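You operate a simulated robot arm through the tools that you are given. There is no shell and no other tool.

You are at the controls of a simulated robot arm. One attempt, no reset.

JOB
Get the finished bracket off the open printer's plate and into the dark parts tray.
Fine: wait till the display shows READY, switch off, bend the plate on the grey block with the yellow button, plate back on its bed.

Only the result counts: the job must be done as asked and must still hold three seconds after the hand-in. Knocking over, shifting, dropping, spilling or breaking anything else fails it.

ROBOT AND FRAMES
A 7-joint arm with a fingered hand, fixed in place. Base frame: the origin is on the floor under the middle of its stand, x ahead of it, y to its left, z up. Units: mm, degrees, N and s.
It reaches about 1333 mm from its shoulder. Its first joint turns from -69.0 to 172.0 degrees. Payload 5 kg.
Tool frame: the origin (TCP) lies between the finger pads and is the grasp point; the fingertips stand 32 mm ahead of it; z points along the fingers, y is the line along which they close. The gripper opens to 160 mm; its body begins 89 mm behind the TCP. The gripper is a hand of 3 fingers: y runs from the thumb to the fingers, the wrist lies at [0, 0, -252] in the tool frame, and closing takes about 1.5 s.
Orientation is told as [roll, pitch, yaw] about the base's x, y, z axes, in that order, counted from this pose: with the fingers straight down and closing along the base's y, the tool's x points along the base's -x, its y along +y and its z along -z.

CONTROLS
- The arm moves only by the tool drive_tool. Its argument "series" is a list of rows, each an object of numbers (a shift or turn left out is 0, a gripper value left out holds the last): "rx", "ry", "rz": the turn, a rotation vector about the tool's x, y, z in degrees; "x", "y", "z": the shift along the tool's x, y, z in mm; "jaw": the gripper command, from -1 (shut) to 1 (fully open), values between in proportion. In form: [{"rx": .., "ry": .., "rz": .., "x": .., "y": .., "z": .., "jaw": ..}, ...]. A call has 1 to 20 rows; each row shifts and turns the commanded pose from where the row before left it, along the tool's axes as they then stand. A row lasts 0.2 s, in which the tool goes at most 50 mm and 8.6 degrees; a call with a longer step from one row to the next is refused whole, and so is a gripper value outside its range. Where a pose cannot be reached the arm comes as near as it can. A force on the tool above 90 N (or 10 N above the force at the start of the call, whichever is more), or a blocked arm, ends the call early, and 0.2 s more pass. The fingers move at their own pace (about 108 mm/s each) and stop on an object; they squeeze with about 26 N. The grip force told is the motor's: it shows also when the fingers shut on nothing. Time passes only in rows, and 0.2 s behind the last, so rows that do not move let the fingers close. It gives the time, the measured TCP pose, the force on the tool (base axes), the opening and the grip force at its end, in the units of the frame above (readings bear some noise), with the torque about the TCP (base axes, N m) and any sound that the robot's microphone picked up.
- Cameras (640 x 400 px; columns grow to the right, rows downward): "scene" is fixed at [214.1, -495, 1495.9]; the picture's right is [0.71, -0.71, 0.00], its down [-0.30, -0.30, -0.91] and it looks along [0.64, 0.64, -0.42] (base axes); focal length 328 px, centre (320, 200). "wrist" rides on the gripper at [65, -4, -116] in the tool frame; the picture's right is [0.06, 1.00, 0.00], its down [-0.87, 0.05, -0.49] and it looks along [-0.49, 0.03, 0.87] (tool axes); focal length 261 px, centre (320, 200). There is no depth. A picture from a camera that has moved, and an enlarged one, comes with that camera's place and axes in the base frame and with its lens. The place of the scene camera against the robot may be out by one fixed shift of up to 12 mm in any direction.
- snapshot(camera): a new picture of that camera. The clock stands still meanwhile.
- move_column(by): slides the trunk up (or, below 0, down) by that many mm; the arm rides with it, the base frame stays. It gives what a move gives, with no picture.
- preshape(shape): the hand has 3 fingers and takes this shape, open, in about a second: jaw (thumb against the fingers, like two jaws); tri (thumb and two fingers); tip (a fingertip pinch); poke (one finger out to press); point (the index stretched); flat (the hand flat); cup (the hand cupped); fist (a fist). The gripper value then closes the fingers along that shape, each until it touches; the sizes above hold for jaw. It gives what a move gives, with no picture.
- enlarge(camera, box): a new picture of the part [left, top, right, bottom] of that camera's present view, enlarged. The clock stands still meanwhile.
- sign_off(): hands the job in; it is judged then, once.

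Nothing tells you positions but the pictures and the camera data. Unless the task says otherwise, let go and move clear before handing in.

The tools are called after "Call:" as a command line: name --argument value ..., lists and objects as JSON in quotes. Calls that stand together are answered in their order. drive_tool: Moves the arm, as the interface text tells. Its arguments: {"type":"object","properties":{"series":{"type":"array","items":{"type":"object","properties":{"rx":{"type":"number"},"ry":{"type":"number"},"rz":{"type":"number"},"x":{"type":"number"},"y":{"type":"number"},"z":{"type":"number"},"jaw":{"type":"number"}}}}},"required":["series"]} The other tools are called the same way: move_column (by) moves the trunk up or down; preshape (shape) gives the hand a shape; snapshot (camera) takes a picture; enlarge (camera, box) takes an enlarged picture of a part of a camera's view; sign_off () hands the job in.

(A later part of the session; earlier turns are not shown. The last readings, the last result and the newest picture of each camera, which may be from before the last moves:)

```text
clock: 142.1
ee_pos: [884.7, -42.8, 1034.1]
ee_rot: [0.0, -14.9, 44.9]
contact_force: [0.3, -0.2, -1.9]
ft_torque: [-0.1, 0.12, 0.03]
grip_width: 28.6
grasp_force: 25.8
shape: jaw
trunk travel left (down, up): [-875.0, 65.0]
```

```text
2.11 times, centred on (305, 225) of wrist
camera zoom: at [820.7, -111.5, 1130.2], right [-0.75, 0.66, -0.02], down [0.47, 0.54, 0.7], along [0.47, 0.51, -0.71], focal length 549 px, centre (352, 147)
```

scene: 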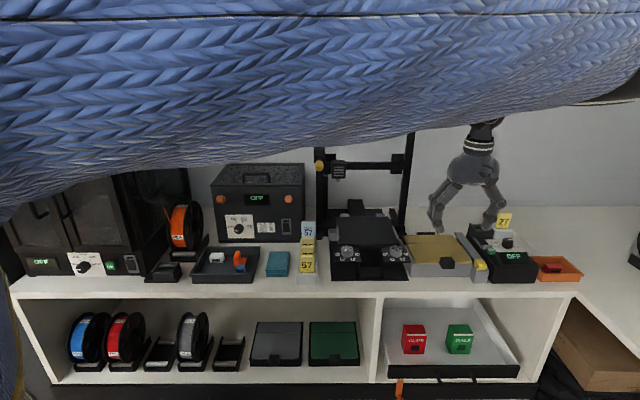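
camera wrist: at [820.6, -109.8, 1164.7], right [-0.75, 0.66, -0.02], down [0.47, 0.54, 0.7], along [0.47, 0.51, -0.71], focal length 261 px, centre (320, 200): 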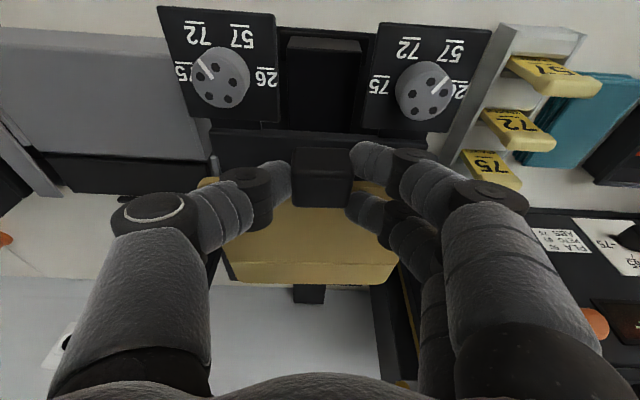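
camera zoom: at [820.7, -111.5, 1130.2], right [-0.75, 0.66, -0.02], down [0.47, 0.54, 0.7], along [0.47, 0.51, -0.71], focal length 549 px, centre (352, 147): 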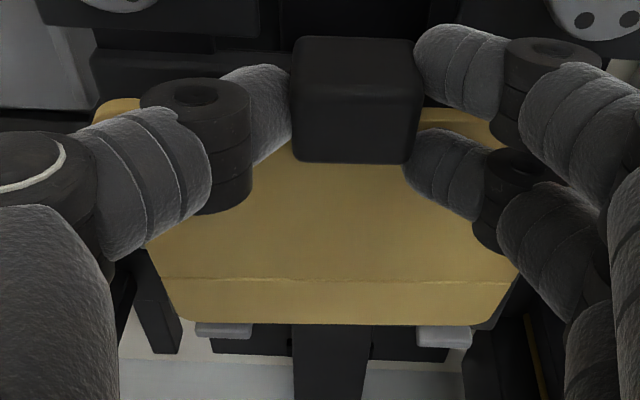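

Call:
drive_tool --series '[{"x": 0.8, "z": 2.9}, {"x": 0.8, "z": 2.9}, {}]'

Call:
drive_tool --series '[{"x": 0.8, "z": 2.9}, {"x": 0.8, "z": 2.9}, {}]'

Call:
enlarge --camera "wrist" --box '[190, 130, 420, 320]'

```text
clock: 142.9
ee_pos: [883.8, -44.1, 1029.2]
ee_rot: [0.0, -14.9, 45.0]
contact_force: [0.3, -0.6, -0.9]
ft_torque: [0.0, 0.06, 0.01]
grip_width: 29.1
grasp_force: 25.9
shape: jaw
trunk travel left (down, up): [-875.0, 65.0]
```

```text
clock: 143.7
ee_pos: [883.1, -43.3, 1023.2]
ee_rot: [0.0, -14.8, 44.9]
contact_force: [-0.9, -0.5, 0.5]
ft_torque: [0.1, 0.03, -0.02]
grip_width: 28.8
grasp_force: 25.9
shape: jaw
trunk travel left (down, up): [-875.0, 65.0]
```

```text
2.11 times, centred on (305, 225) of wrist
camera zoom: at [820.1, -111.7, 1118.6], right [-0.75, 0.66, -0.02], down [0.47, 0.54, 0.7], along [0.47, 0.51, -0.71], focal length 549 px, centre (352, 147)
```

zoom: 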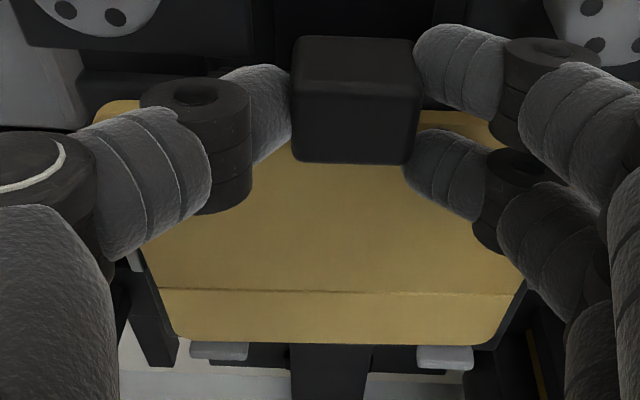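

Call:
drive_tool --series '[{"x": 0.7, "z": 2.9}, {"x": 0.7, "z": 2.9}, {}]'

Call:
drive_tool --series '[{"x": 0.52, "z": 1.93}, {}]'

Call:
drive_tool --series '[{"x": 0.39, "z": 1.45}, {}]'

Call:
enlarge --camera "wrist" --box '[190, 130, 420, 320]'

```text
clock: 144.5
ee_pos: [882.9, -42.8, 1019.3]
ee_rot: [-0.1, -15.2, 45.0]
contact_force: [1.4, -0.5, 19.5]
ft_torque: [0.39, -0.07, -0.1]
grip_width: 30.1
grasp_force: 25.6
shape: jaw
trunk travel left (down, up): [-875.0, 65.0]
```

```text
clock: 145.1
ee_pos: [882.7, -42.4, 1017.8]
ee_rot: [-0.1, -15.2, 44.9]
contact_force: [4.7, 0.8, 32.0]
ft_torque: [0.48, -0.19, -0.13]
grip_width: 31.7
grasp_force: 25.8
shape: jaw
trunk travel left (down, up): [-875.0, 65.0]
```

```text
clock: 145.7
ee_pos: [881.7, -42.0, 1017.6]
ee_rot: [-0.1, -15.1, 44.9]
contact_force: [6.1, 1.0, 39.6]
ft_torque: [0.55, -0.26, -0.15]
grip_width: 32.4
grasp_force: 26.0
shape: jaw
trunk travel left (down, up): [-875.0, 65.0]
```

```text
2.11 times, centred on (305, 225) of wrist
camera zoom: at [818.6, -111.4, 1112.5], right [-0.75, 0.66, -0.02], down [0.46, 0.54, 0.7], along [0.48, 0.52, -0.71], focal length 549 px, centre (352, 147)
```

zoom: 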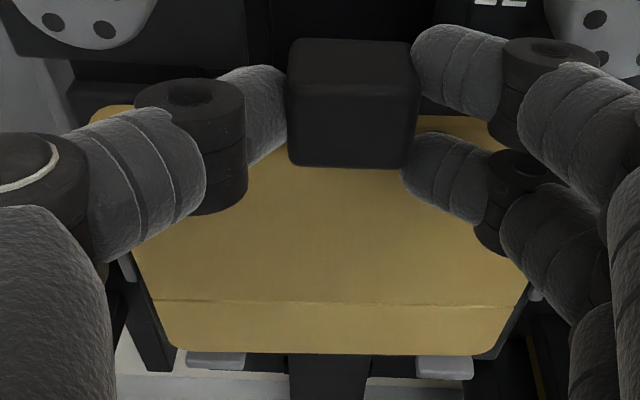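

Force rose to 40 N while the plate front is still about 4 mm high, so a fingertip is likely touching the left knob panel (I'm about 2.5 mm too far left). I'll back up and shift right and slightly back before lowering again.

Call:
drive_tool --series '[{"x": -0.8, "z": -2.9}, {"x": -1.0, "z": -3.9}, {}]'

Call:
drive_tool --series '[{"x": -0.7, "y": -1.2, "z": 0.2}, {"x": -0.75, "y": -1.3, "z": 0.2}, {}]'

Call:
enlarge --camera "wrist" --box '[190, 80, 430, 320]'

Call:
snapshot --camera "scene"

```text
clock: 146.5
ee_pos: [883.0, -43.1, 1019.0]
ee_rot: [-0.1, -14.9, 44.9]
contact_force: [8.1, 6.0, 14.2]
ft_torque: [0.28, -0.22, -0.06]
grip_width: 31.5
grasp_force: 26.1
shape: jaw
trunk travel left (down, up): [-875.0, 65.0]
```

```text
clock: 147.3
ee_pos: [884.2, -43.9, 1020.4]
ee_rot: [0.0, -14.9, 44.9]
contact_force: [-8.3, 2.6, 8.1]
ft_torque: [0.33, 0.35, 0.2]
grip_width: 31.0
grasp_force: 26.1
shape: jaw
trunk travel left (down, up): [-875.0, 65.0]
```

```text
1.67 times, centred on (310, 200) of wrist
camera zoom: at [821.4, -112.7, 1116.3], right [-0.75, 0.66, -0.02], down [0.47, 0.54, 0.7], along [0.47, 0.51, -0.72], focal length 434 px, centre (337, 200)
```

zoom: 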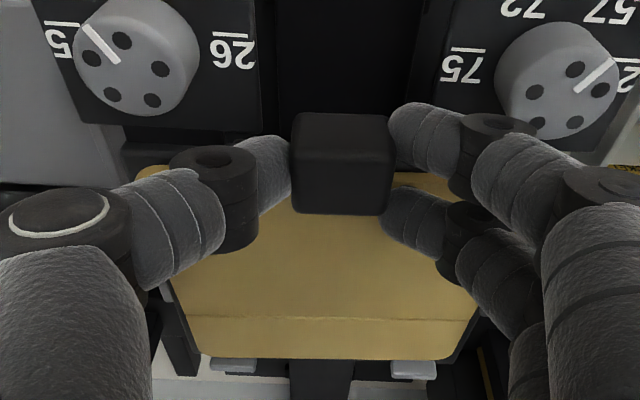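

```text
taken
```

scene: 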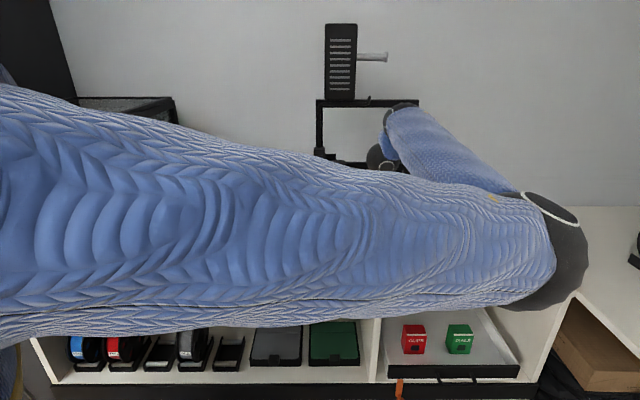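

Call:
enlarge --camera "wrist" --box '[290, 120, 380, 190]'

Call:
enlarge --camera "wrist" --box '[230, 250, 410, 320]'

Call:
enlarge --camera "wrist" --box '[190, 160, 290, 320]'

Call:
enlarge --camera "wrist" --box '[370, 190, 440, 320]'

```text
5.71 times, centred on (335, 155) of wrist
camera zoom: at [821.4, -112.7, 1116.3], right [-0.75, 0.66, -0.02], down [0.47, 0.54, 0.7], along [0.47, 0.51, -0.72], focal length 1489 px, centre (234, 457)
```

zoom: 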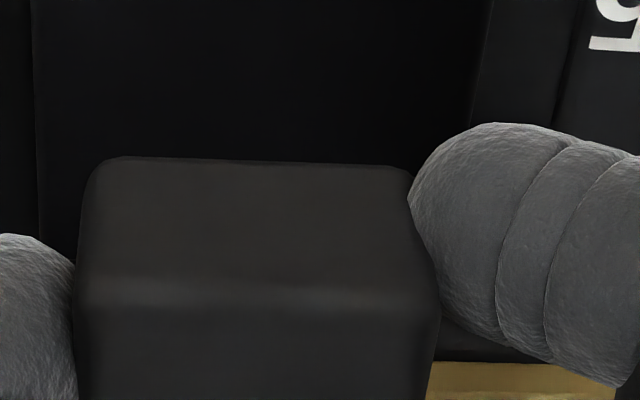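

```text
3.56 times, centred on (320, 285) of wrist
camera zoom: at [821.4, -112.7, 1116.3], right [-0.75, 0.66, -0.02], down [0.47, 0.54, 0.7], along [0.47, 0.51, -0.72], focal length 927 px, centre (320, -102)
```

zoom: 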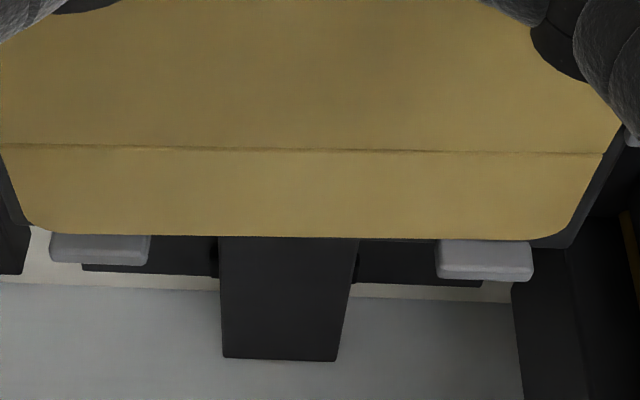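

```text
2.50 times, centred on (240, 240) of wrist
camera zoom: at [821.4, -112.7, 1116.3], right [-0.75, 0.66, -0.02], down [0.47, 0.54, 0.7], along [0.47, 0.51, -0.72], focal length 652 px, centre (520, 100)
```

zoom: 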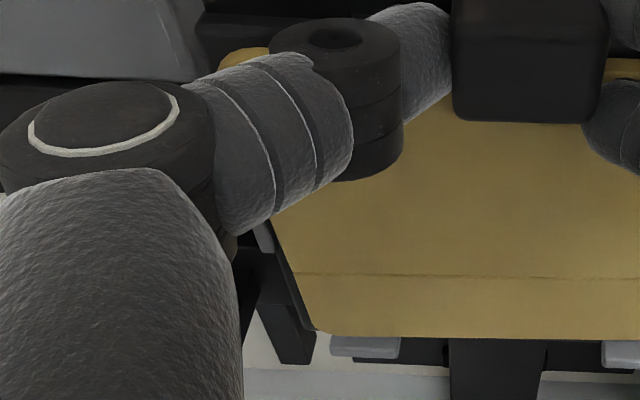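

```text
3.08 times, centred on (405, 255) of wrist
camera zoom: at [821.4, -112.7, 1116.3], right [-0.75, 0.66, -0.02], down [0.47, 0.54, 0.7], along [0.47, 0.51, -0.72], focal length 802 px, centre (58, 31)
```

zoom: 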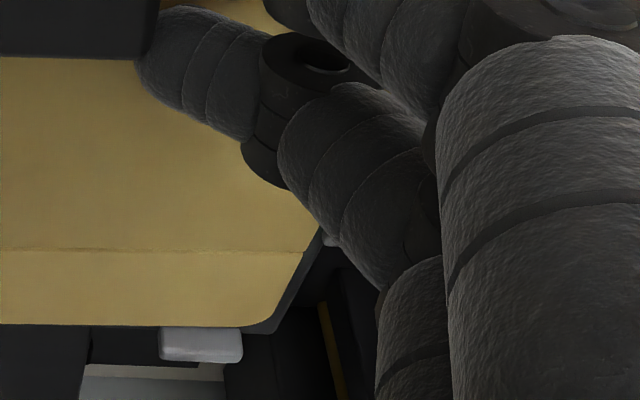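

Call:
enlarge --camera "wrist" --box '[280, 140, 370, 220]'

Call:
enlarge --camera "wrist" --box '[340, 170, 400, 220]'

```text
5.00 times, centred on (325, 180) of wrist
camera zoom: at [821.4, -112.7, 1116.3], right [-0.75, 0.66, -0.02], down [0.47, 0.54, 0.7], along [0.47, 0.51, -0.72], focal length 1303 px, centre (295, 300)
```

zoom: 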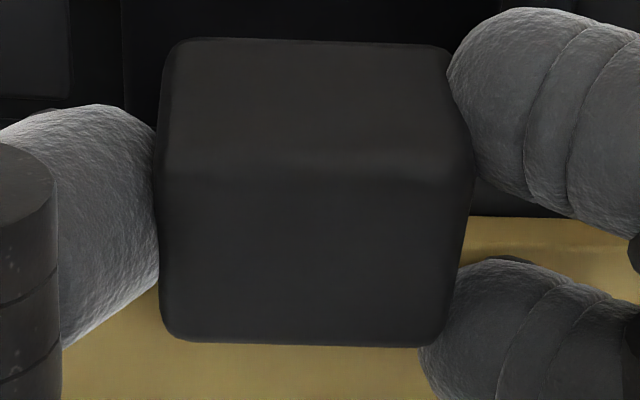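

```text
8.00 times, centred on (370, 195) of wrist
camera zoom: at [821.4, -112.7, 1116.3], right [-0.75, 0.66, -0.02], down [0.47, 0.54, 0.7], along [0.47, 0.51, -0.72], focal length 2085 px, centre (-80, 240)
```

zoom: 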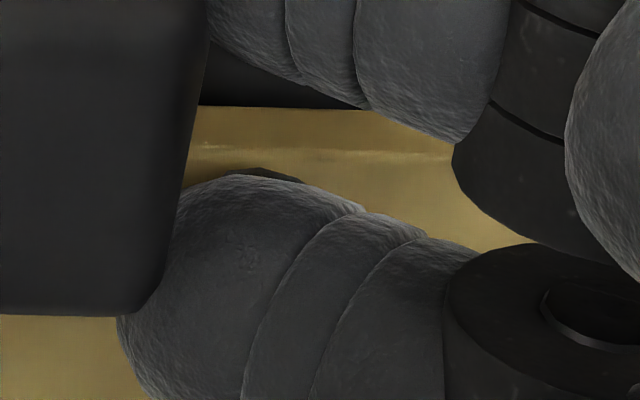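

The handle has rotated and slipped a little in the grip (about 4 mm forward, 3 mm up), so my fingers reach the knob panels before the plate is fully down. I'll lift slightly, move back to the original grasp position, then lower again gently.

Call:
drive_tool --series '[{"x": -0.8, "z": -2.9}, {"x": -1.4, "y": 0.3, "z": 0.2}, {"x": -1.5, "y": 0.4, "z": 0.3}, {}]'

Call:
drive_tool --series '[{"x": 0.5, "z": 1.93}, {}]'

Call:
drive_tool --series '[{"x": 0.5, "z": 1.93}, {}]'

Call:
drive_tool --series '[{"x": 0.5, "z": 1.93}, {}]'

```text
clock: 148.3
ee_pos: [888.6, -41.1, 1024.3]
ee_rot: [0.0, -15.0, 45.0]
contact_force: [-1.4, -0.8, -0.3]
ft_torque: [0.01, 0.05, -0.02]
grip_width: 30.3
grasp_force: 26.1
shape: jaw
trunk travel left (down, up): [-875.0, 65.0]
```

```text
clock: 148.9
ee_pos: [888.3, -41.2, 1022.6]
ee_rot: [0.0, -15.0, 44.9]
contact_force: [0.8, -0.2, -0.1]
ft_torque: [0.12, 0.02, -0.05]
grip_width: 30.3
grasp_force: 26.3
shape: jaw
trunk travel left (down, up): [-875.0, 65.0]
```

```text
clock: 149.5
ee_pos: [889.1, -40.4, 1019.8]
ee_rot: [0.1, -15.1, 45.0]
contact_force: [0.8, 0.1, 1.4]
ft_torque: [0.19, -0.03, -0.09]
grip_width: 30.3
grasp_force: 25.5
shape: jaw
trunk travel left (down, up): [-875.0, 65.0]
```

```text
clock: 150.1
ee_pos: [888.5, -41.2, 1018.9]
ee_rot: [0.0, -14.9, 44.9]
contact_force: [-1.0, -1.3, 10.6]
ft_torque: [0.37, 0.0, -0.04]
grip_width: 30.3
grasp_force: 25.7
shape: jaw
trunk travel left (down, up): [-875.0, 65.0]
```

Call:
enlarge --camera "wrist" --box '[190, 80, 430, 320]'

Call:
enlarge --camera "wrist" --box '[340, 160, 410, 215]'

Call:
enlarge --camera "scene" --box '[320, 210, 420, 290]'

```text
1.67 times, centred on (310, 200) of wrist
camera zoom: at [824.5, -109.7, 1114.7], right [-0.75, 0.66, -0.02], down [0.47, 0.54, 0.7], along [0.47, 0.52, -0.71], focal length 434 px, centre (337, 200)
```

zoom: 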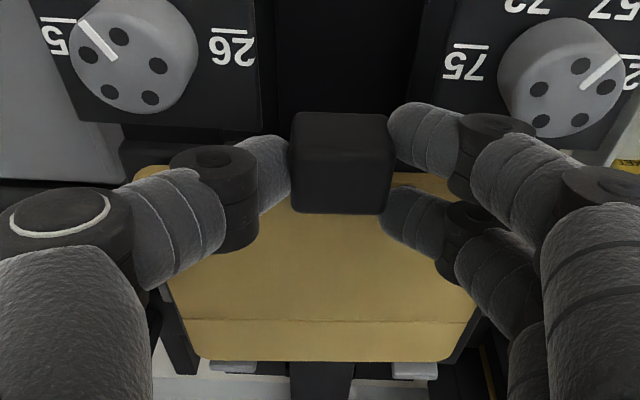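

```text
7.27 times, centred on (375, 188) of wrist
camera zoom: at [824.5, -109.7, 1114.7], right [-0.75, 0.66, -0.02], down [0.47, 0.54, 0.7], along [0.47, 0.52, -0.71], focal length 1896 px, centre (-80, 291)
```

zoom: 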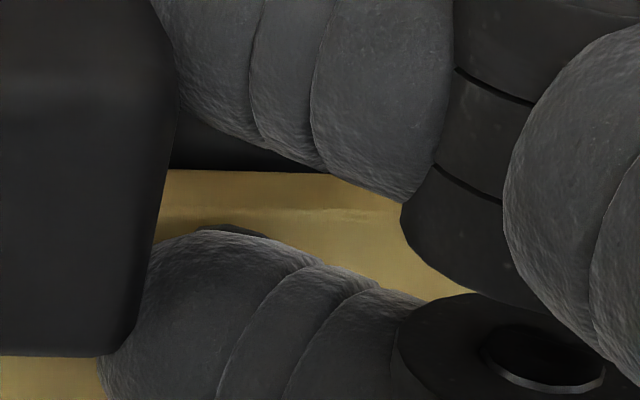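

```text
5.00 times, centred on (370, 250) of scene
camera zoom: at [214.1, -495.0, 1495.9], right [0.71, -0.71, 0.0], down [-0.3, -0.3, -0.91], along [0.64, 0.64, -0.42], focal length 1642 px, centre (70, -50)
```

zoom: 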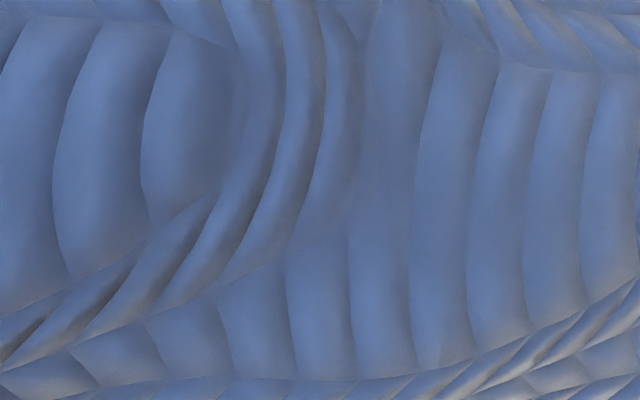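

Width-based measurement says the plate's rear rests on the bed, square and clear of the stops, with the front still a few millimetres up because my fingertips are the limit. I'll open slowly so the front settles those few millimetres onto the bed.

Call:
drive_tool --series '[{"jaw": -0.62}, {"jaw": -0.58}, {"jaw": -0.54}, {"jaw": -0.5}, {"jaw": -0.46}, {}]'

Call:
enlarge --camera "wrist" --box '[190, 80, 430, 320]'

```text
clock: 151.5
ee_pos: [888.5, -41.6, 1019.0]
ee_rot: [-0.2, -15.0, 44.9]
contact_force: [1.8, 1.4, 11.1]
ft_torque: [0.35, 0.0, -0.03]
grip_width: 42.4
grasp_force: 0.0
shape: jaw
trunk travel left (down, up): [-875.0, 65.0]
```

```text
1.67 times, centred on (310, 200) of wrist
camera zoom: at [824.6, -109.6, 1114.0], right [-0.75, 0.66, -0.02], down [0.47, 0.54, 0.7], along [0.47, 0.51, -0.71], focal length 434 px, centre (337, 200)
```

zoom: 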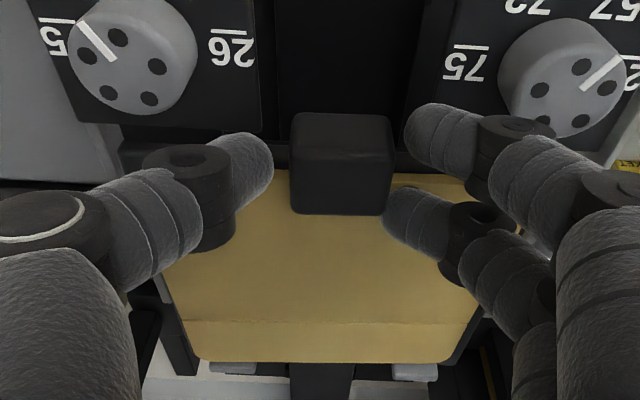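

The handle did not drop when released, so the plate was already resting on the bed and one fingertip was pressing on it. I'll ease up, centre the fingers around the handle, and rise clear.

Call:
drive_tool --series '[{"x": -0.5, "z": -1.9}, {"y": 1.2, "jaw": -0.42}, {"y": 1.2, "x": -0.5, "z": -1.9}, {}]'

Call:
drive_tool --series '[{"x": -1.3, "z": -4.8}, {"x": -2.6, "z": -9.66}, {"x": -5.2, "z": -19.3}, {"x": -7.8, "z": -29}, {"x": -7.8, "z": -29}, {}]'

Call:
snapshot --camera "wrist"

Call:
snapshot --camera "scene"

```text
clock: 152.5
ee_pos: [886.6, -40.5, 1021.1]
ee_rot: [0.0, -14.9, 44.9]
contact_force: [-0.3, -0.3, 1.3]
ft_torque: [-0.03, 0.01, -0.01]
grip_width: 45.9
grasp_force: 0.1
shape: jaw
trunk travel left (down, up): [-875.0, 65.0]
```

```text
clock: 153.9
ee_pos: [885.5, -40.1, 1117.2]
ee_rot: [0.0, -14.8, 44.9]
contact_force: [0.6, 0.0, -0.1]
ft_torque: [0.0, 0.01, 0.01]
grip_width: 46.1
grasp_force: 0.0
shape: jaw
trunk travel left (down, up): [-875.0, 65.0]
```

```text
taken
camera wrist: at [822.8, -108.7, 1212.2], right [-0.75, 0.66, -0.02], down [0.47, 0.54, 0.7], along [0.47, 0.52, -0.71], focal length 261 px, centre (320, 200)
```

wrist: 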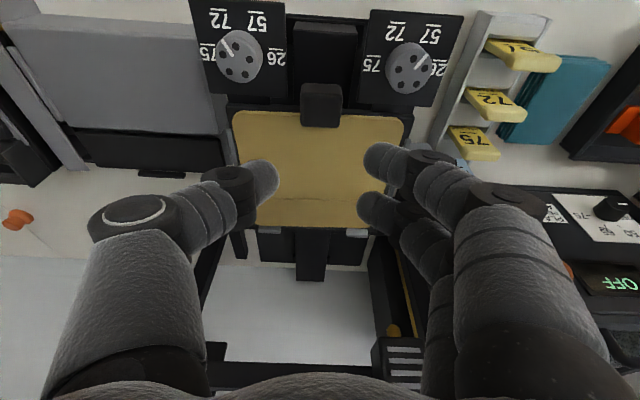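

```text
taken
```

scene: 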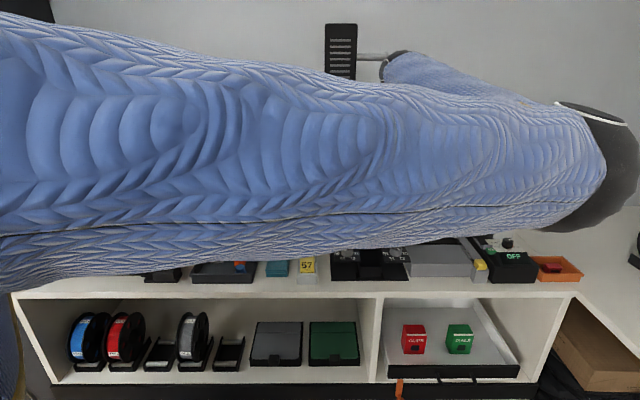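

The plate is back on the bed. I'll go to the same viewpoint as before the pick so I can compare its position directly.

Call:
drive_tool --series '[{"ry": 7.5, "z": -15}, {"ry": 7.4, "z": -15, "jaw": 1}, {"x": 25, "z": -15}, {"x": 30, "y": -13, "z": -15}, {"x": 30, "y": -17, "z": -12}, {"x": 31, "y": -18, "z": -11}, {"x": 31, "y": -18}, {}]'

Call:
enlarge --camera "wrist" --box '[290, 210, 430, 310]'

Call:
enlarge --camera "wrist" --box '[320, 195, 400, 245]'

Call:
snapshot --camera "scene"

```text
clock: 155.7
ee_pos: [823.4, -193.5, 1198.1]
ee_rot: [0.0, 0.0, 44.9]
contact_force: [0.2, 0.7, -0.7]
ft_torque: [-0.06, 0.01, -0.03]
grip_width: 159.6
grasp_force: 0.0
shape: jaw
trunk travel left (down, up): [-875.0, 65.0]
```

```text
4.00 times, centred on (360, 260) of wrist
camera zoom: at [779.6, -242.0, 1314.9], right [-0.75, 0.66, 0.0], down [0.58, 0.65, 0.49], along [0.33, 0.37, -0.87], focal length 1043 px, centre (160, -40)
```

zoom: 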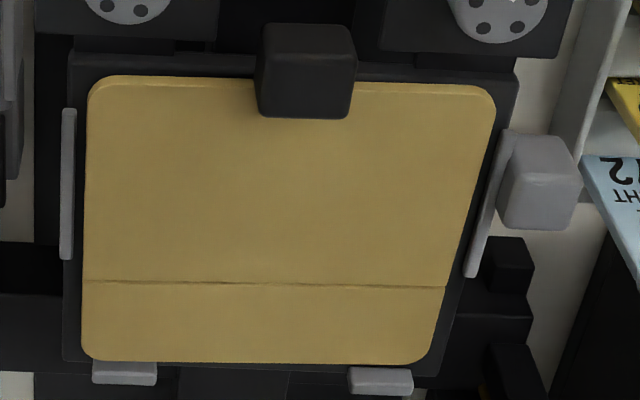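

```text
8.00 times, centred on (360, 220) of wrist
camera zoom: at [779.6, -242.0, 1314.9], right [-0.75, 0.66, 0.0], down [0.58, 0.65, 0.49], along [0.33, 0.37, -0.87], focal length 2085 px, centre (0, 40)
```

zoom: 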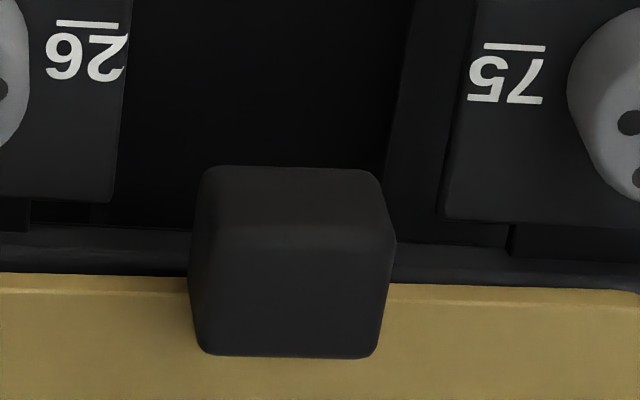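

```text
taken
```

scene: 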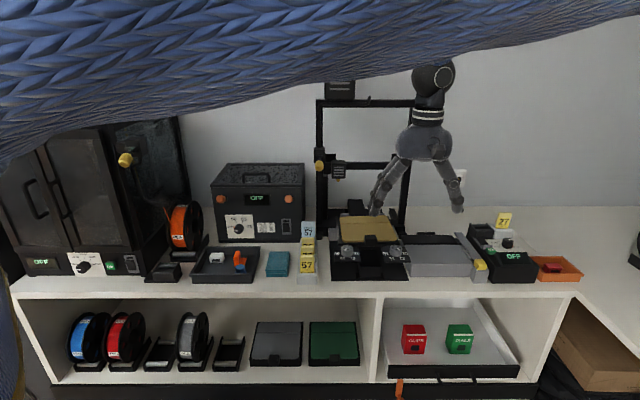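

Comparing with the earlier view, the plate's front looks raised by several millimetres. Let me look closely from the scene camera.

Call:
enlarge --camera "scene" --box '[335, 205, 405, 250]'

Call:
enlarge --camera "scene" --box '[355, 230, 395, 255]'

Call:
enlarge --camera "scene" --box '[330, 195, 410, 285]'

```text
8.89 times, centred on (370, 228) of scene
camera zoom: at [214.1, -495.0, 1495.9], right [0.71, -0.71, 0.0], down [-0.3, -0.3, -0.91], along [0.64, 0.64, -0.42], focal length 2919 px, centre (-124, -44)
```

zoom: 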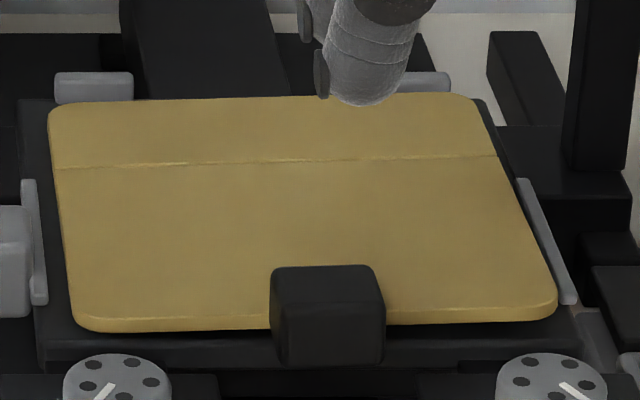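

```text
16.00 times, centred on (375, 242) of scene
camera zoom: at [214.1, -495.0, 1495.9], right [0.71, -0.71, 0.0], down [-0.3, -0.3, -0.91], along [0.64, 0.64, -0.42], focal length 5254 px, centre (-560, -480)
```

zoom: 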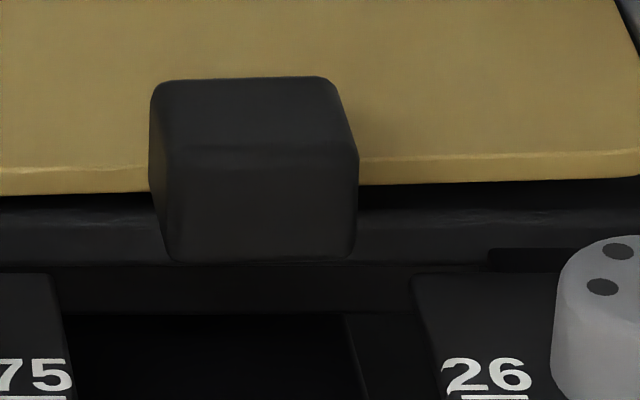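

```text
4.44 times, centred on (370, 240) of scene
camera zoom: at [214.1, -495.0, 1495.9], right [0.71, -0.71, 0.0], down [-0.3, -0.3, -0.91], along [0.64, 0.64, -0.42], focal length 1460 px, centre (98, 22)
```

zoom: 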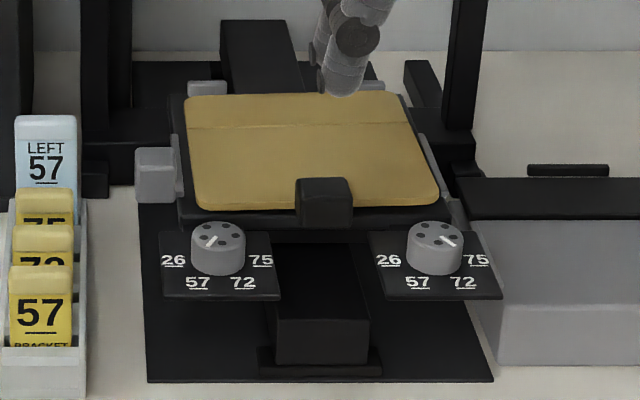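

The plate is tilted: its right-front corner is about 10 mm up, so something is propping it, and the bed carriage may have slid back 2–3 mm. I'll look from a low front angle to see what is underneath.

Call:
drive_tool --series '[{"y": 20, "z": 15}, {"y": 20, "z": 25}, {"y": 20, "z": 25}, {"z": 25}, {"ry": -7.5}, {"ry": -7.5}, {"ry": -7.5}, {"ry": -7.5}, {"ry": -7.5}, {"ry": -7.5}, {}]'

Call:
snapshot --camera "wrist"

Call:
enlarge --camera "wrist" --box '[220, 130, 420, 255]'

```text
clock: 158.1
ee_pos: [783.4, -151.2, 1109.3]
ee_rot: [0.0, -45.1, 44.9]
contact_force: [-0.1, 1.2, 0.0]
ft_torque: [-0.05, 0.04, -0.01]
grip_width: 160.2
grasp_force: 0.0
shape: jaw
trunk travel left (down, up): [-875.0, 65.0]
```

```text
taken
camera wrist: at [695.3, -243.8, 1145.4], right [-0.74, 0.68, -0.04], down [0.15, 0.23, 0.96], along [0.66, 0.7, -0.27], focal length 261 px, centre (320, 200)
```

wrist: 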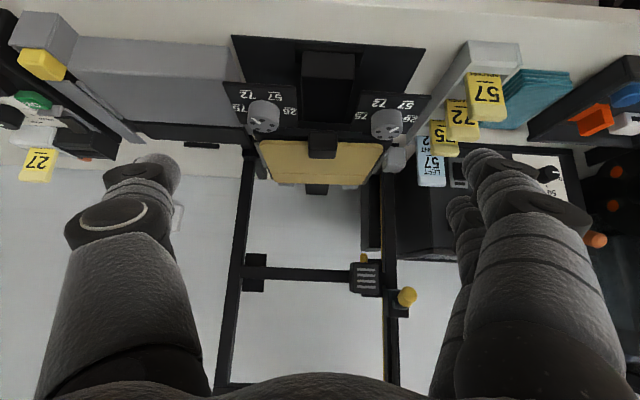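

```text
3.20 times, centred on (320, 192) of wrist
camera zoom: at [695.3, -243.8, 1145.4], right [-0.74, 0.68, -0.04], down [0.15, 0.23, 0.96], along [0.66, 0.7, -0.27], focal length 834 px, centre (320, 224)
```

zoom: 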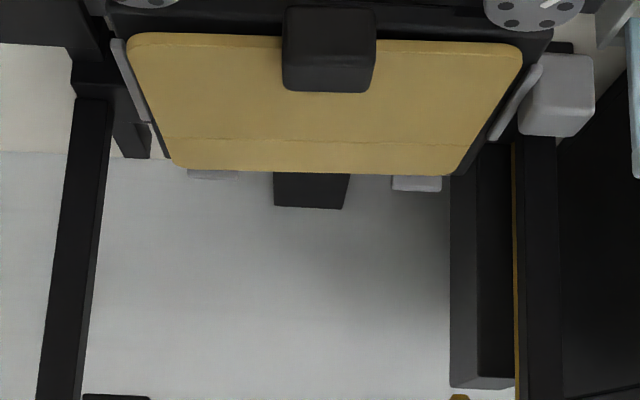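

Call:
drive_tool --series '[{"x": 24.7, "z": 24.7}, {"x": 24.7, "z": 24.7}, {"x": 24.7, "z": 24.7}, {}]'

Call:
snapshot --camera "wrist"

Call:
enlarge --camera "wrist" --box '[220, 150, 420, 275]'

```text
clock: 159.1
ee_pos: [784.8, -150.8, 1003.9]
ee_rot: [0.0, -45.1, 44.9]
contact_force: [-0.4, 0.4, 1.4]
ft_torque: [-0.01, 0.01, -0.01]
grip_width: 160.0
grasp_force: 0.0
shape: jaw
trunk travel left (down, up): [-875.0, 65.0]
```

```text
taken
camera wrist: at [696.3, -244.2, 1039.6], right [-0.74, 0.68, -0.04], down [0.15, 0.23, 0.96], along [0.66, 0.7, -0.27], focal length 261 px, centre (320, 200)
```

wrist: 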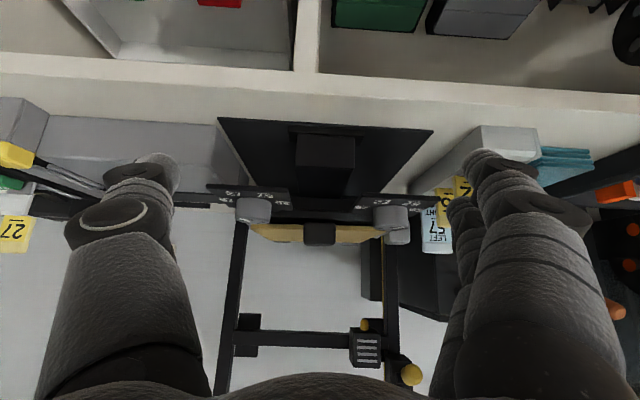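

```text
3.20 times, centred on (320, 212) of wrist
camera zoom: at [696.3, -244.2, 1039.6], right [-0.74, 0.68, -0.04], down [0.15, 0.23, 0.96], along [0.66, 0.7, -0.27], focal length 834 px, centre (320, 160)
```

zoom: 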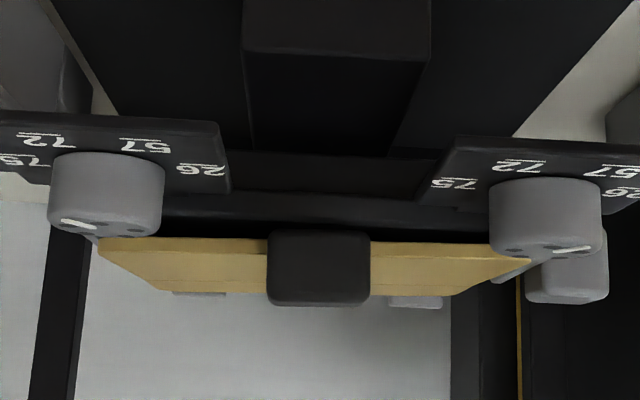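

Call:
enlarge --camera "scene" --box '[335, 205, 405, 250]'

Call:
enlarge --camera "wrist" --box '[240, 205, 330, 260]'

Call:
enlarge --camera "wrist" --box '[320, 205, 410, 260]'

```text
8.89 times, centred on (370, 228) of scene
camera zoom: at [214.1, -495.0, 1495.9], right [0.71, -0.71, 0.0], down [-0.3, -0.3, -0.91], along [0.64, 0.64, -0.42], focal length 2919 px, centre (-124, -44)
```

zoom: 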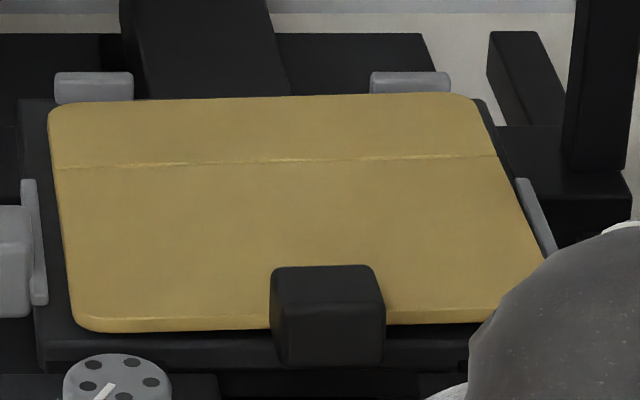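

```text
7.11 times, centred on (285, 232) of wrist
camera zoom: at [696.3, -244.2, 1039.6], right [-0.74, 0.68, -0.04], down [0.15, 0.23, 0.96], along [0.66, 0.7, -0.27], focal length 1854 px, centre (569, -31)
```

zoom: 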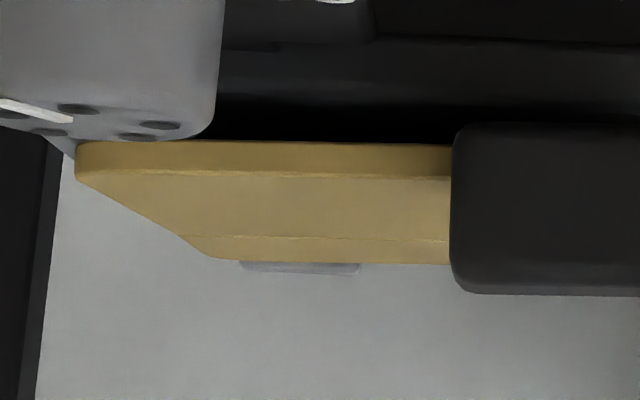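

```text
7.11 times, centred on (365, 232) of wrist
camera zoom: at [696.3, -244.2, 1039.6], right [-0.74, 0.68, -0.04], down [0.15, 0.23, 0.96], along [0.66, 0.7, -0.27], focal length 1854 px, centre (0, -31)
```

zoom: 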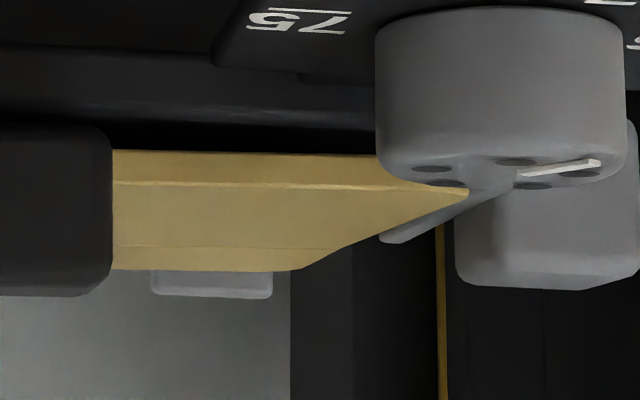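

The plate's right side and front are raised: its left-rear corner is on the bed, the right front is up ~12 mm. I need to see underneath from the right, so I'll move to a low front-right viewpoint.

Call:
drive_tool --series '[{"x": -25, "z": -25}, {"x": -25, "z": -25}, {"ry": 8}, {"ry": 8}, {"ry": 8}, {"ry": 8}, {"ry": 8}, {"ry": 5}, {"y": -40}, {"y": -40}, {"y": -40}, {"y": -40}, {"rz": -7.5}, {"rz": -7.5}, {"rz": -7.5}, {"rz": -7.5}, {"rz": -7.5}, {"rz": -7.5}, {}]'

Call:
snapshot --camera "wrist"

Call:
enlarge --camera "scene" --box '[335, 205, 405, 250]'

```text
clock: 163.1
ee_pos: [896.3, -266.0, 1075.9]
ee_rot: [0.0, -0.1, 89.9]
contact_force: [1.2, 0.6, 0.4]
ft_torque: [0.0, 0.0, -0.01]
grip_width: 159.8
grasp_force: 0.1
shape: jaw
trunk travel left (down, up): [-875.0, 65.0]
```

```text
taken
camera wrist: at [899.1, -330.2, 1191.7], right [-1.0, -0.06, 0.0], down [-0.05, 0.87, 0.49], along [-0.03, 0.49, -0.87], focal length 261 px, centre (320, 200)
```

wrist: 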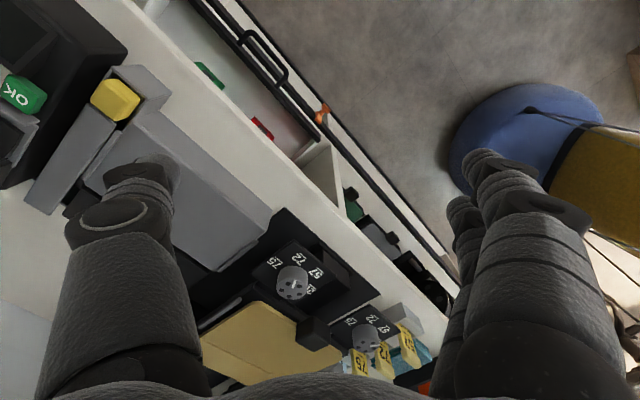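

```text
8.89 times, centred on (370, 228) of scene
camera zoom: at [214.1, -495.0, 1495.9], right [0.71, -0.71, 0.0], down [-0.3, -0.3, -0.91], along [0.64, 0.64, -0.42], focal length 2919 px, centre (-124, -44)
```

zoom: 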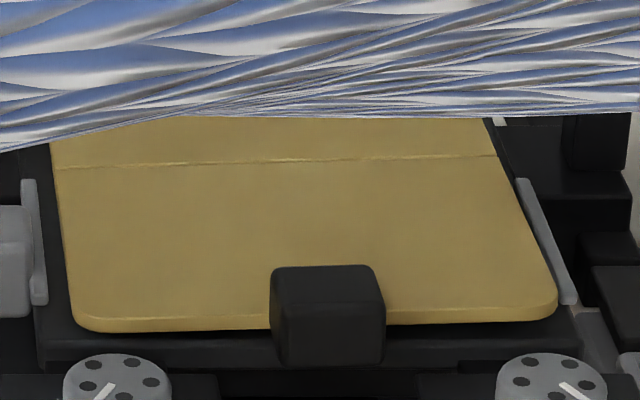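

Call:
drive_tool --series '[{"ry": -7.5}, {"ry": -7.5}, {"ry": -7.5}, {"ry": -7.5}, {"ry": -7.5}, {"ry": -7.5}, {"x": 1.7, "y": -17, "z": 30}, {"x": 1.8, "y": -17, "z": 30}, {}]'

Call:
snapshot --camera "wrist"

Call:
enlarge --camera "wrist" --box '[180, 150, 430, 300]'

```text
clock: 165.1
ee_pos: [927.5, -225.8, 1029.8]
ee_rot: [-0.1, -45.0, 89.9]
contact_force: [-0.1, -0.2, -0.1]
ft_torque: [-0.02, 0.02, -0.03]
grip_width: 159.8
grasp_force: 0.2
shape: jaw
trunk travel left (down, up): [-875.0, 65.0]
```

```text
taken
camera wrist: at [931.1, -354.4, 1066.3], right [-1.0, -0.04, -0.05], down [-0.05, 0.27, 0.96], along [-0.03, 0.96, -0.27], focal length 261 px, centre (320, 200)
```

wrist: 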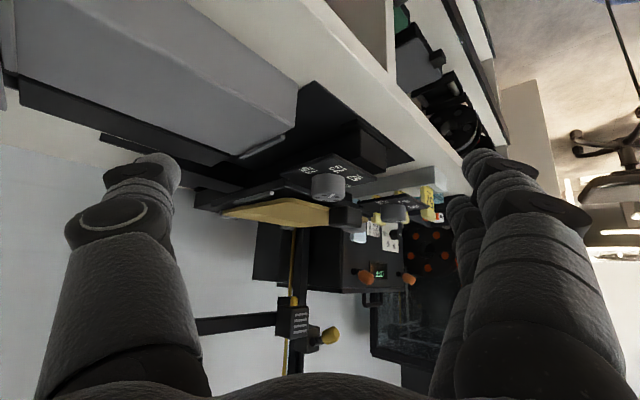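

```text
2.56 times, centred on (305, 225) of wrist
camera zoom: at [931.1, -354.4, 1066.3], right [-1.0, -0.04, -0.05], down [-0.05, 0.27, 0.96], along [-0.03, 0.96, -0.27], focal length 667 px, centre (358, 136)
```

zoom: 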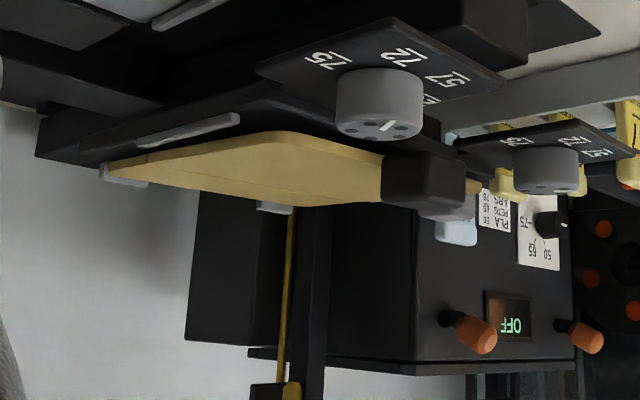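

Call:
enlarge --camera "wrist" --box '[205, 180, 305, 240]'

Call:
enlarge --camera "wrist" --box '[280, 185, 370, 240]'

```text
6.40 times, centred on (255, 210) of wrist
camera zoom: at [931.1, -354.4, 1066.3], right [-1.0, -0.04, -0.05], down [-0.05, 0.27, 0.96], along [-0.03, 0.96, -0.27], focal length 1668 px, centre (736, 136)
```

zoom: 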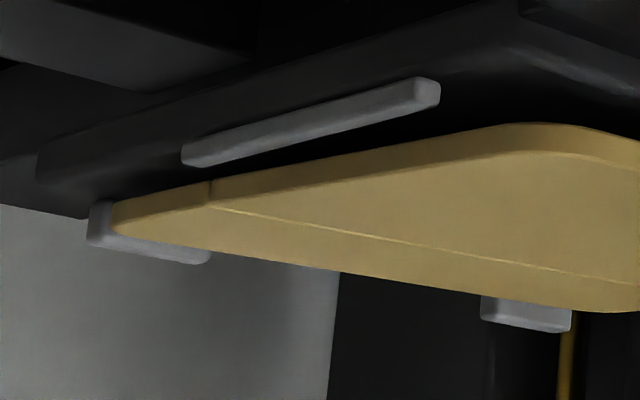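

```text
7.11 times, centred on (325, 212) of wrist
camera zoom: at [931.1, -354.4, 1066.3], right [-1.0, -0.04, -0.05], down [-0.05, 0.27, 0.96], along [-0.03, 0.96, -0.27], focal length 1854 px, centre (284, 111)
```

zoom: 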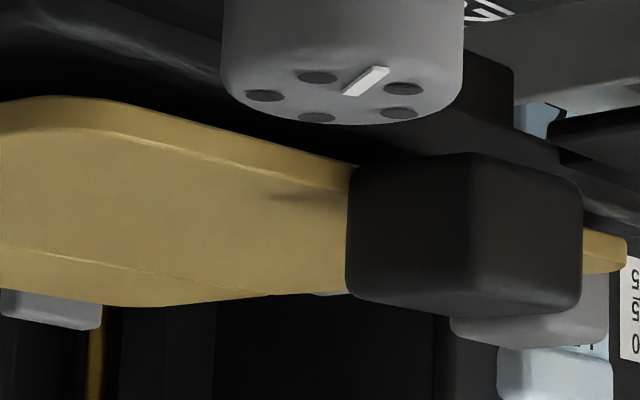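

The plate seems folded slightly at the crease and raised on the right, with nothing visible under its right edge. I'll check the left side too.

Call:
drive_tool --series '[{"x": -25, "z": -25}, {"x": -25, "z": -25}, {"ry": 8}, {"ry": 8}, {"ry": 8}, {"ry": 8}, {"ry": 8}, {"ry": 5}, {"rz": 8.2}, {"rz": 8.2}, {"rz": 8.2}, {"rz": 8.2}, {"rz": 8.2}, {"rz": 8.2}, {"rz": 8.2}, {"rz": 8.2}, {"rz": 8.2}, {"rz": 8.2}]'

Call:
drive_tool --series '[{"rz": 7.9}, {"x": 40, "y": 35}, {"x": 40, "y": 35}, {"x": 40, "y": 35}, {"x": 40, "y": 35}, {"y": 35}, {"ry": -7.5, "z": 10}, {"ry": -7.5}, {"ry": -7.5}, {"ry": -7.5}, {"ry": -7.5}, {"ry": -7.5}, {}]'

Call:
snapshot --camera "wrist"

```text
clock: 168.9
ee_pos: [929.2, -224.3, 1100.9]
ee_rot: [0.0, 0.0, 7.8]
contact_force: [0.1, -0.2, 0.5]
ft_torque: [-0.01, 0.03, 0.02]
grip_width: 159.8
grasp_force: 0.1
shape: jaw
trunk travel left (down, up): [-875.0, 65.0]
```

```text
refused: row 2 steps farther than a row can; nothing moved
```

```text
taken
camera wrist: at [865.7, -237.7, 1217.8], right [-0.2, 0.98, 0.0], down [0.85, 0.17, 0.49], along [0.48, 0.1, -0.87], focal length 261 px, centre (320, 200)
```

wrist: 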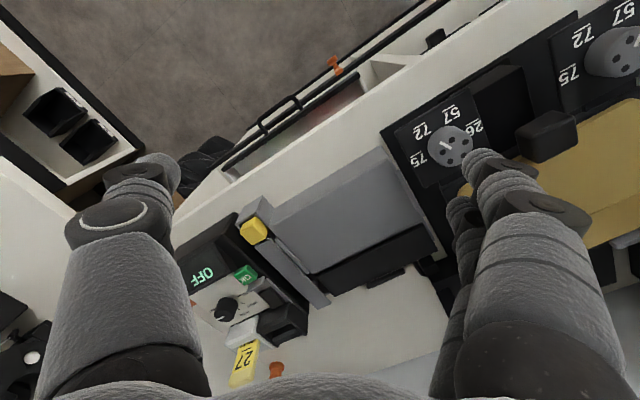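

Call:
drive_tool --series '[{"rz": 7.9}, {"x": 30.7, "y": 27.4}, {"x": 30.7, "y": 27.4}, {"x": 30.7, "y": 27.4}, {"x": 30.7, "y": 27.4}, {"x": 30.7, "y": 27.4}, {"x": 30.7, "y": 27.4}, {"ry": -7.5, "z": 15}, {"ry": -7.5, "z": 15}, {"ry": -7.5}, {"ry": -7.5}, {"ry": -7.5}, {"ry": -7.5}, {}]'

Call:
snapshot --camera "wrist"

Call:
enlarge --camera "wrist" --box '[200, 120, 440, 290]'

```text
clock: 171.9
ee_pos: [746.5, -60.7, 1071.7]
ee_rot: [0.1, -45.1, -0.1]
contact_force: [-0.2, -1.0, -0.3]
ft_torque: [0.0, -0.01, 0.04]
grip_width: 159.7
grasp_force: 0.1
shape: jaw
trunk travel left (down, up): [-875.0, 65.0]
```

```text
taken
camera wrist: at [618.4, -65.2, 1107.4], right [-0.04, 1.0, -0.04], down [0.27, 0.05, 0.96], along [0.96, 0.03, -0.27], focal length 261 px, centre (320, 200)
```

wrist: 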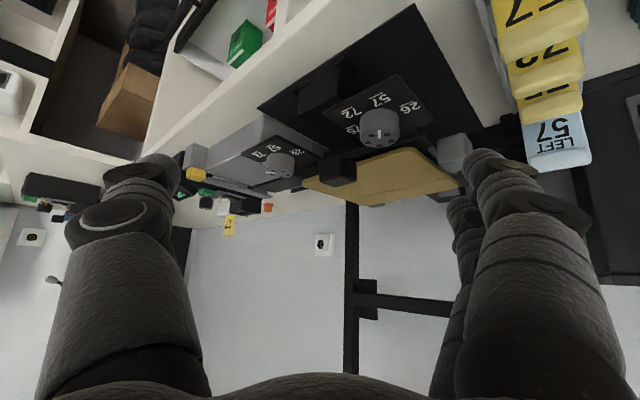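

```text
2.35 times, centred on (320, 205) of wrist
camera zoom: at [618.4, -65.2, 1107.4], right [-0.04, 1.0, -0.04], down [0.27, 0.05, 0.96], along [0.96, 0.03, -0.27], focal length 613 px, centre (320, 188)
```

zoom: 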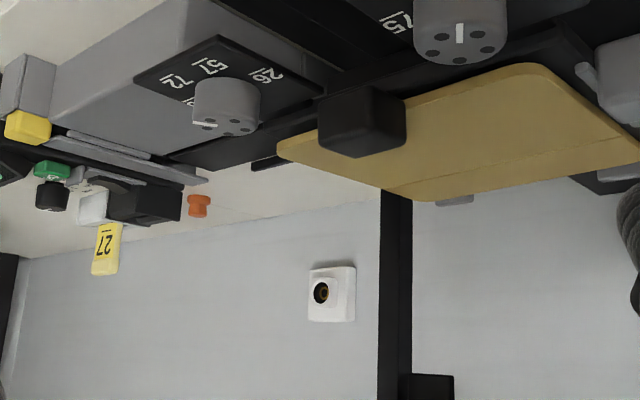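

Call:
enlarge --camera "wrist" --box '[370, 130, 480, 200]'

Call:
enlarge --camera "wrist" --box '[290, 140, 410, 215]'

```text
5.71 times, centred on (425, 165) of wrist
camera zoom: at [618.4, -65.2, 1107.4], right [-0.04, 1.0, -0.04], down [0.27, 0.05, 0.96], along [0.96, 0.03, -0.27], focal length 1489 px, centre (-280, 400)
```

zoom: 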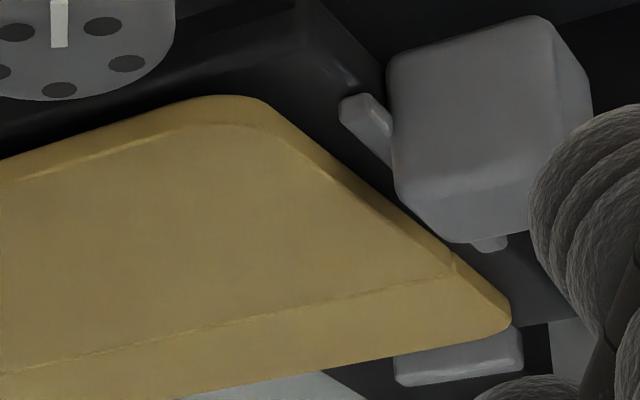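

```text
5.33 times, centred on (350, 178) of wrist
camera zoom: at [618.4, -65.2, 1107.4], right [-0.04, 1.0, -0.04], down [0.27, 0.05, 0.96], along [0.96, 0.03, -0.27], focal length 1390 px, centre (160, 320)
```

zoom: 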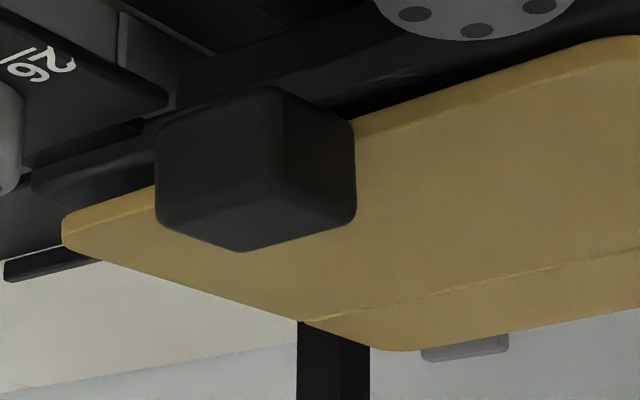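

The front edge is most likely caught on the brackets/lip at the bed's front: the plate sits about 3 mm short of the rear stops. A gentle backward push on the grip block, with no down-force, should let the front drop in. I'll set up a poke in front of the grip block.

Call:
drive_tool --series '[{"ry": 8, "z": -15}, {"ry": 8, "z": -10}, {"ry": 8}, {"ry": 8}, {"ry": 8}, {"ry": 5}, {"rz": -7.5}, {"rz": -7.5}, {"rz": -7.5}, {"rz": -7.5}, {"rz": -7.5}, {"rz": -7.5}, {}]'

Call:
preshape --shape "poke"

Call:
enlarge --camera "scene" --box '[335, 205, 405, 250]'

```text
clock: 174.7
ee_pos: [730.8, -60.8, 1088.8]
ee_rot: [0.0, 0.1, 45.0]
contact_force: [-0.5, -0.2, 0.4]
ft_torque: [0.0, 0.0, 0.0]
grip_width: 159.6
grasp_force: 0.1
shape: jaw
trunk travel left (down, up): [-875.0, 65.0]
```

```text
clock: 175.6
ee_pos: [731.1, -60.7, 1090.8]
ee_rot: [0.0, 0.0, 45.1]
contact_force: [-0.7, 0.0, 0.4]
ft_torque: [-0.02, -0.04, 0.01]
grip_width: 0.0
grasp_force: 0.2
shape: poke
trunk travel left (down, up): [-875.0, 65.0]
```

```text
8.89 times, centred on (370, 228) of scene
camera zoom: at [214.1, -495.0, 1495.9], right [0.71, -0.71, 0.0], down [-0.3, -0.3, -0.91], along [0.64, 0.64, -0.42], focal length 2919 px, centre (-124, -44)
```

zoom: 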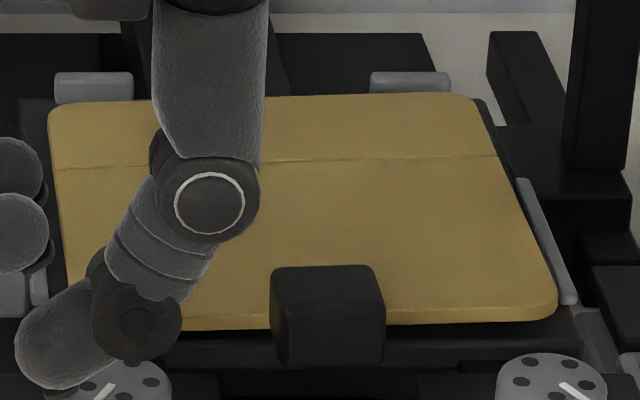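

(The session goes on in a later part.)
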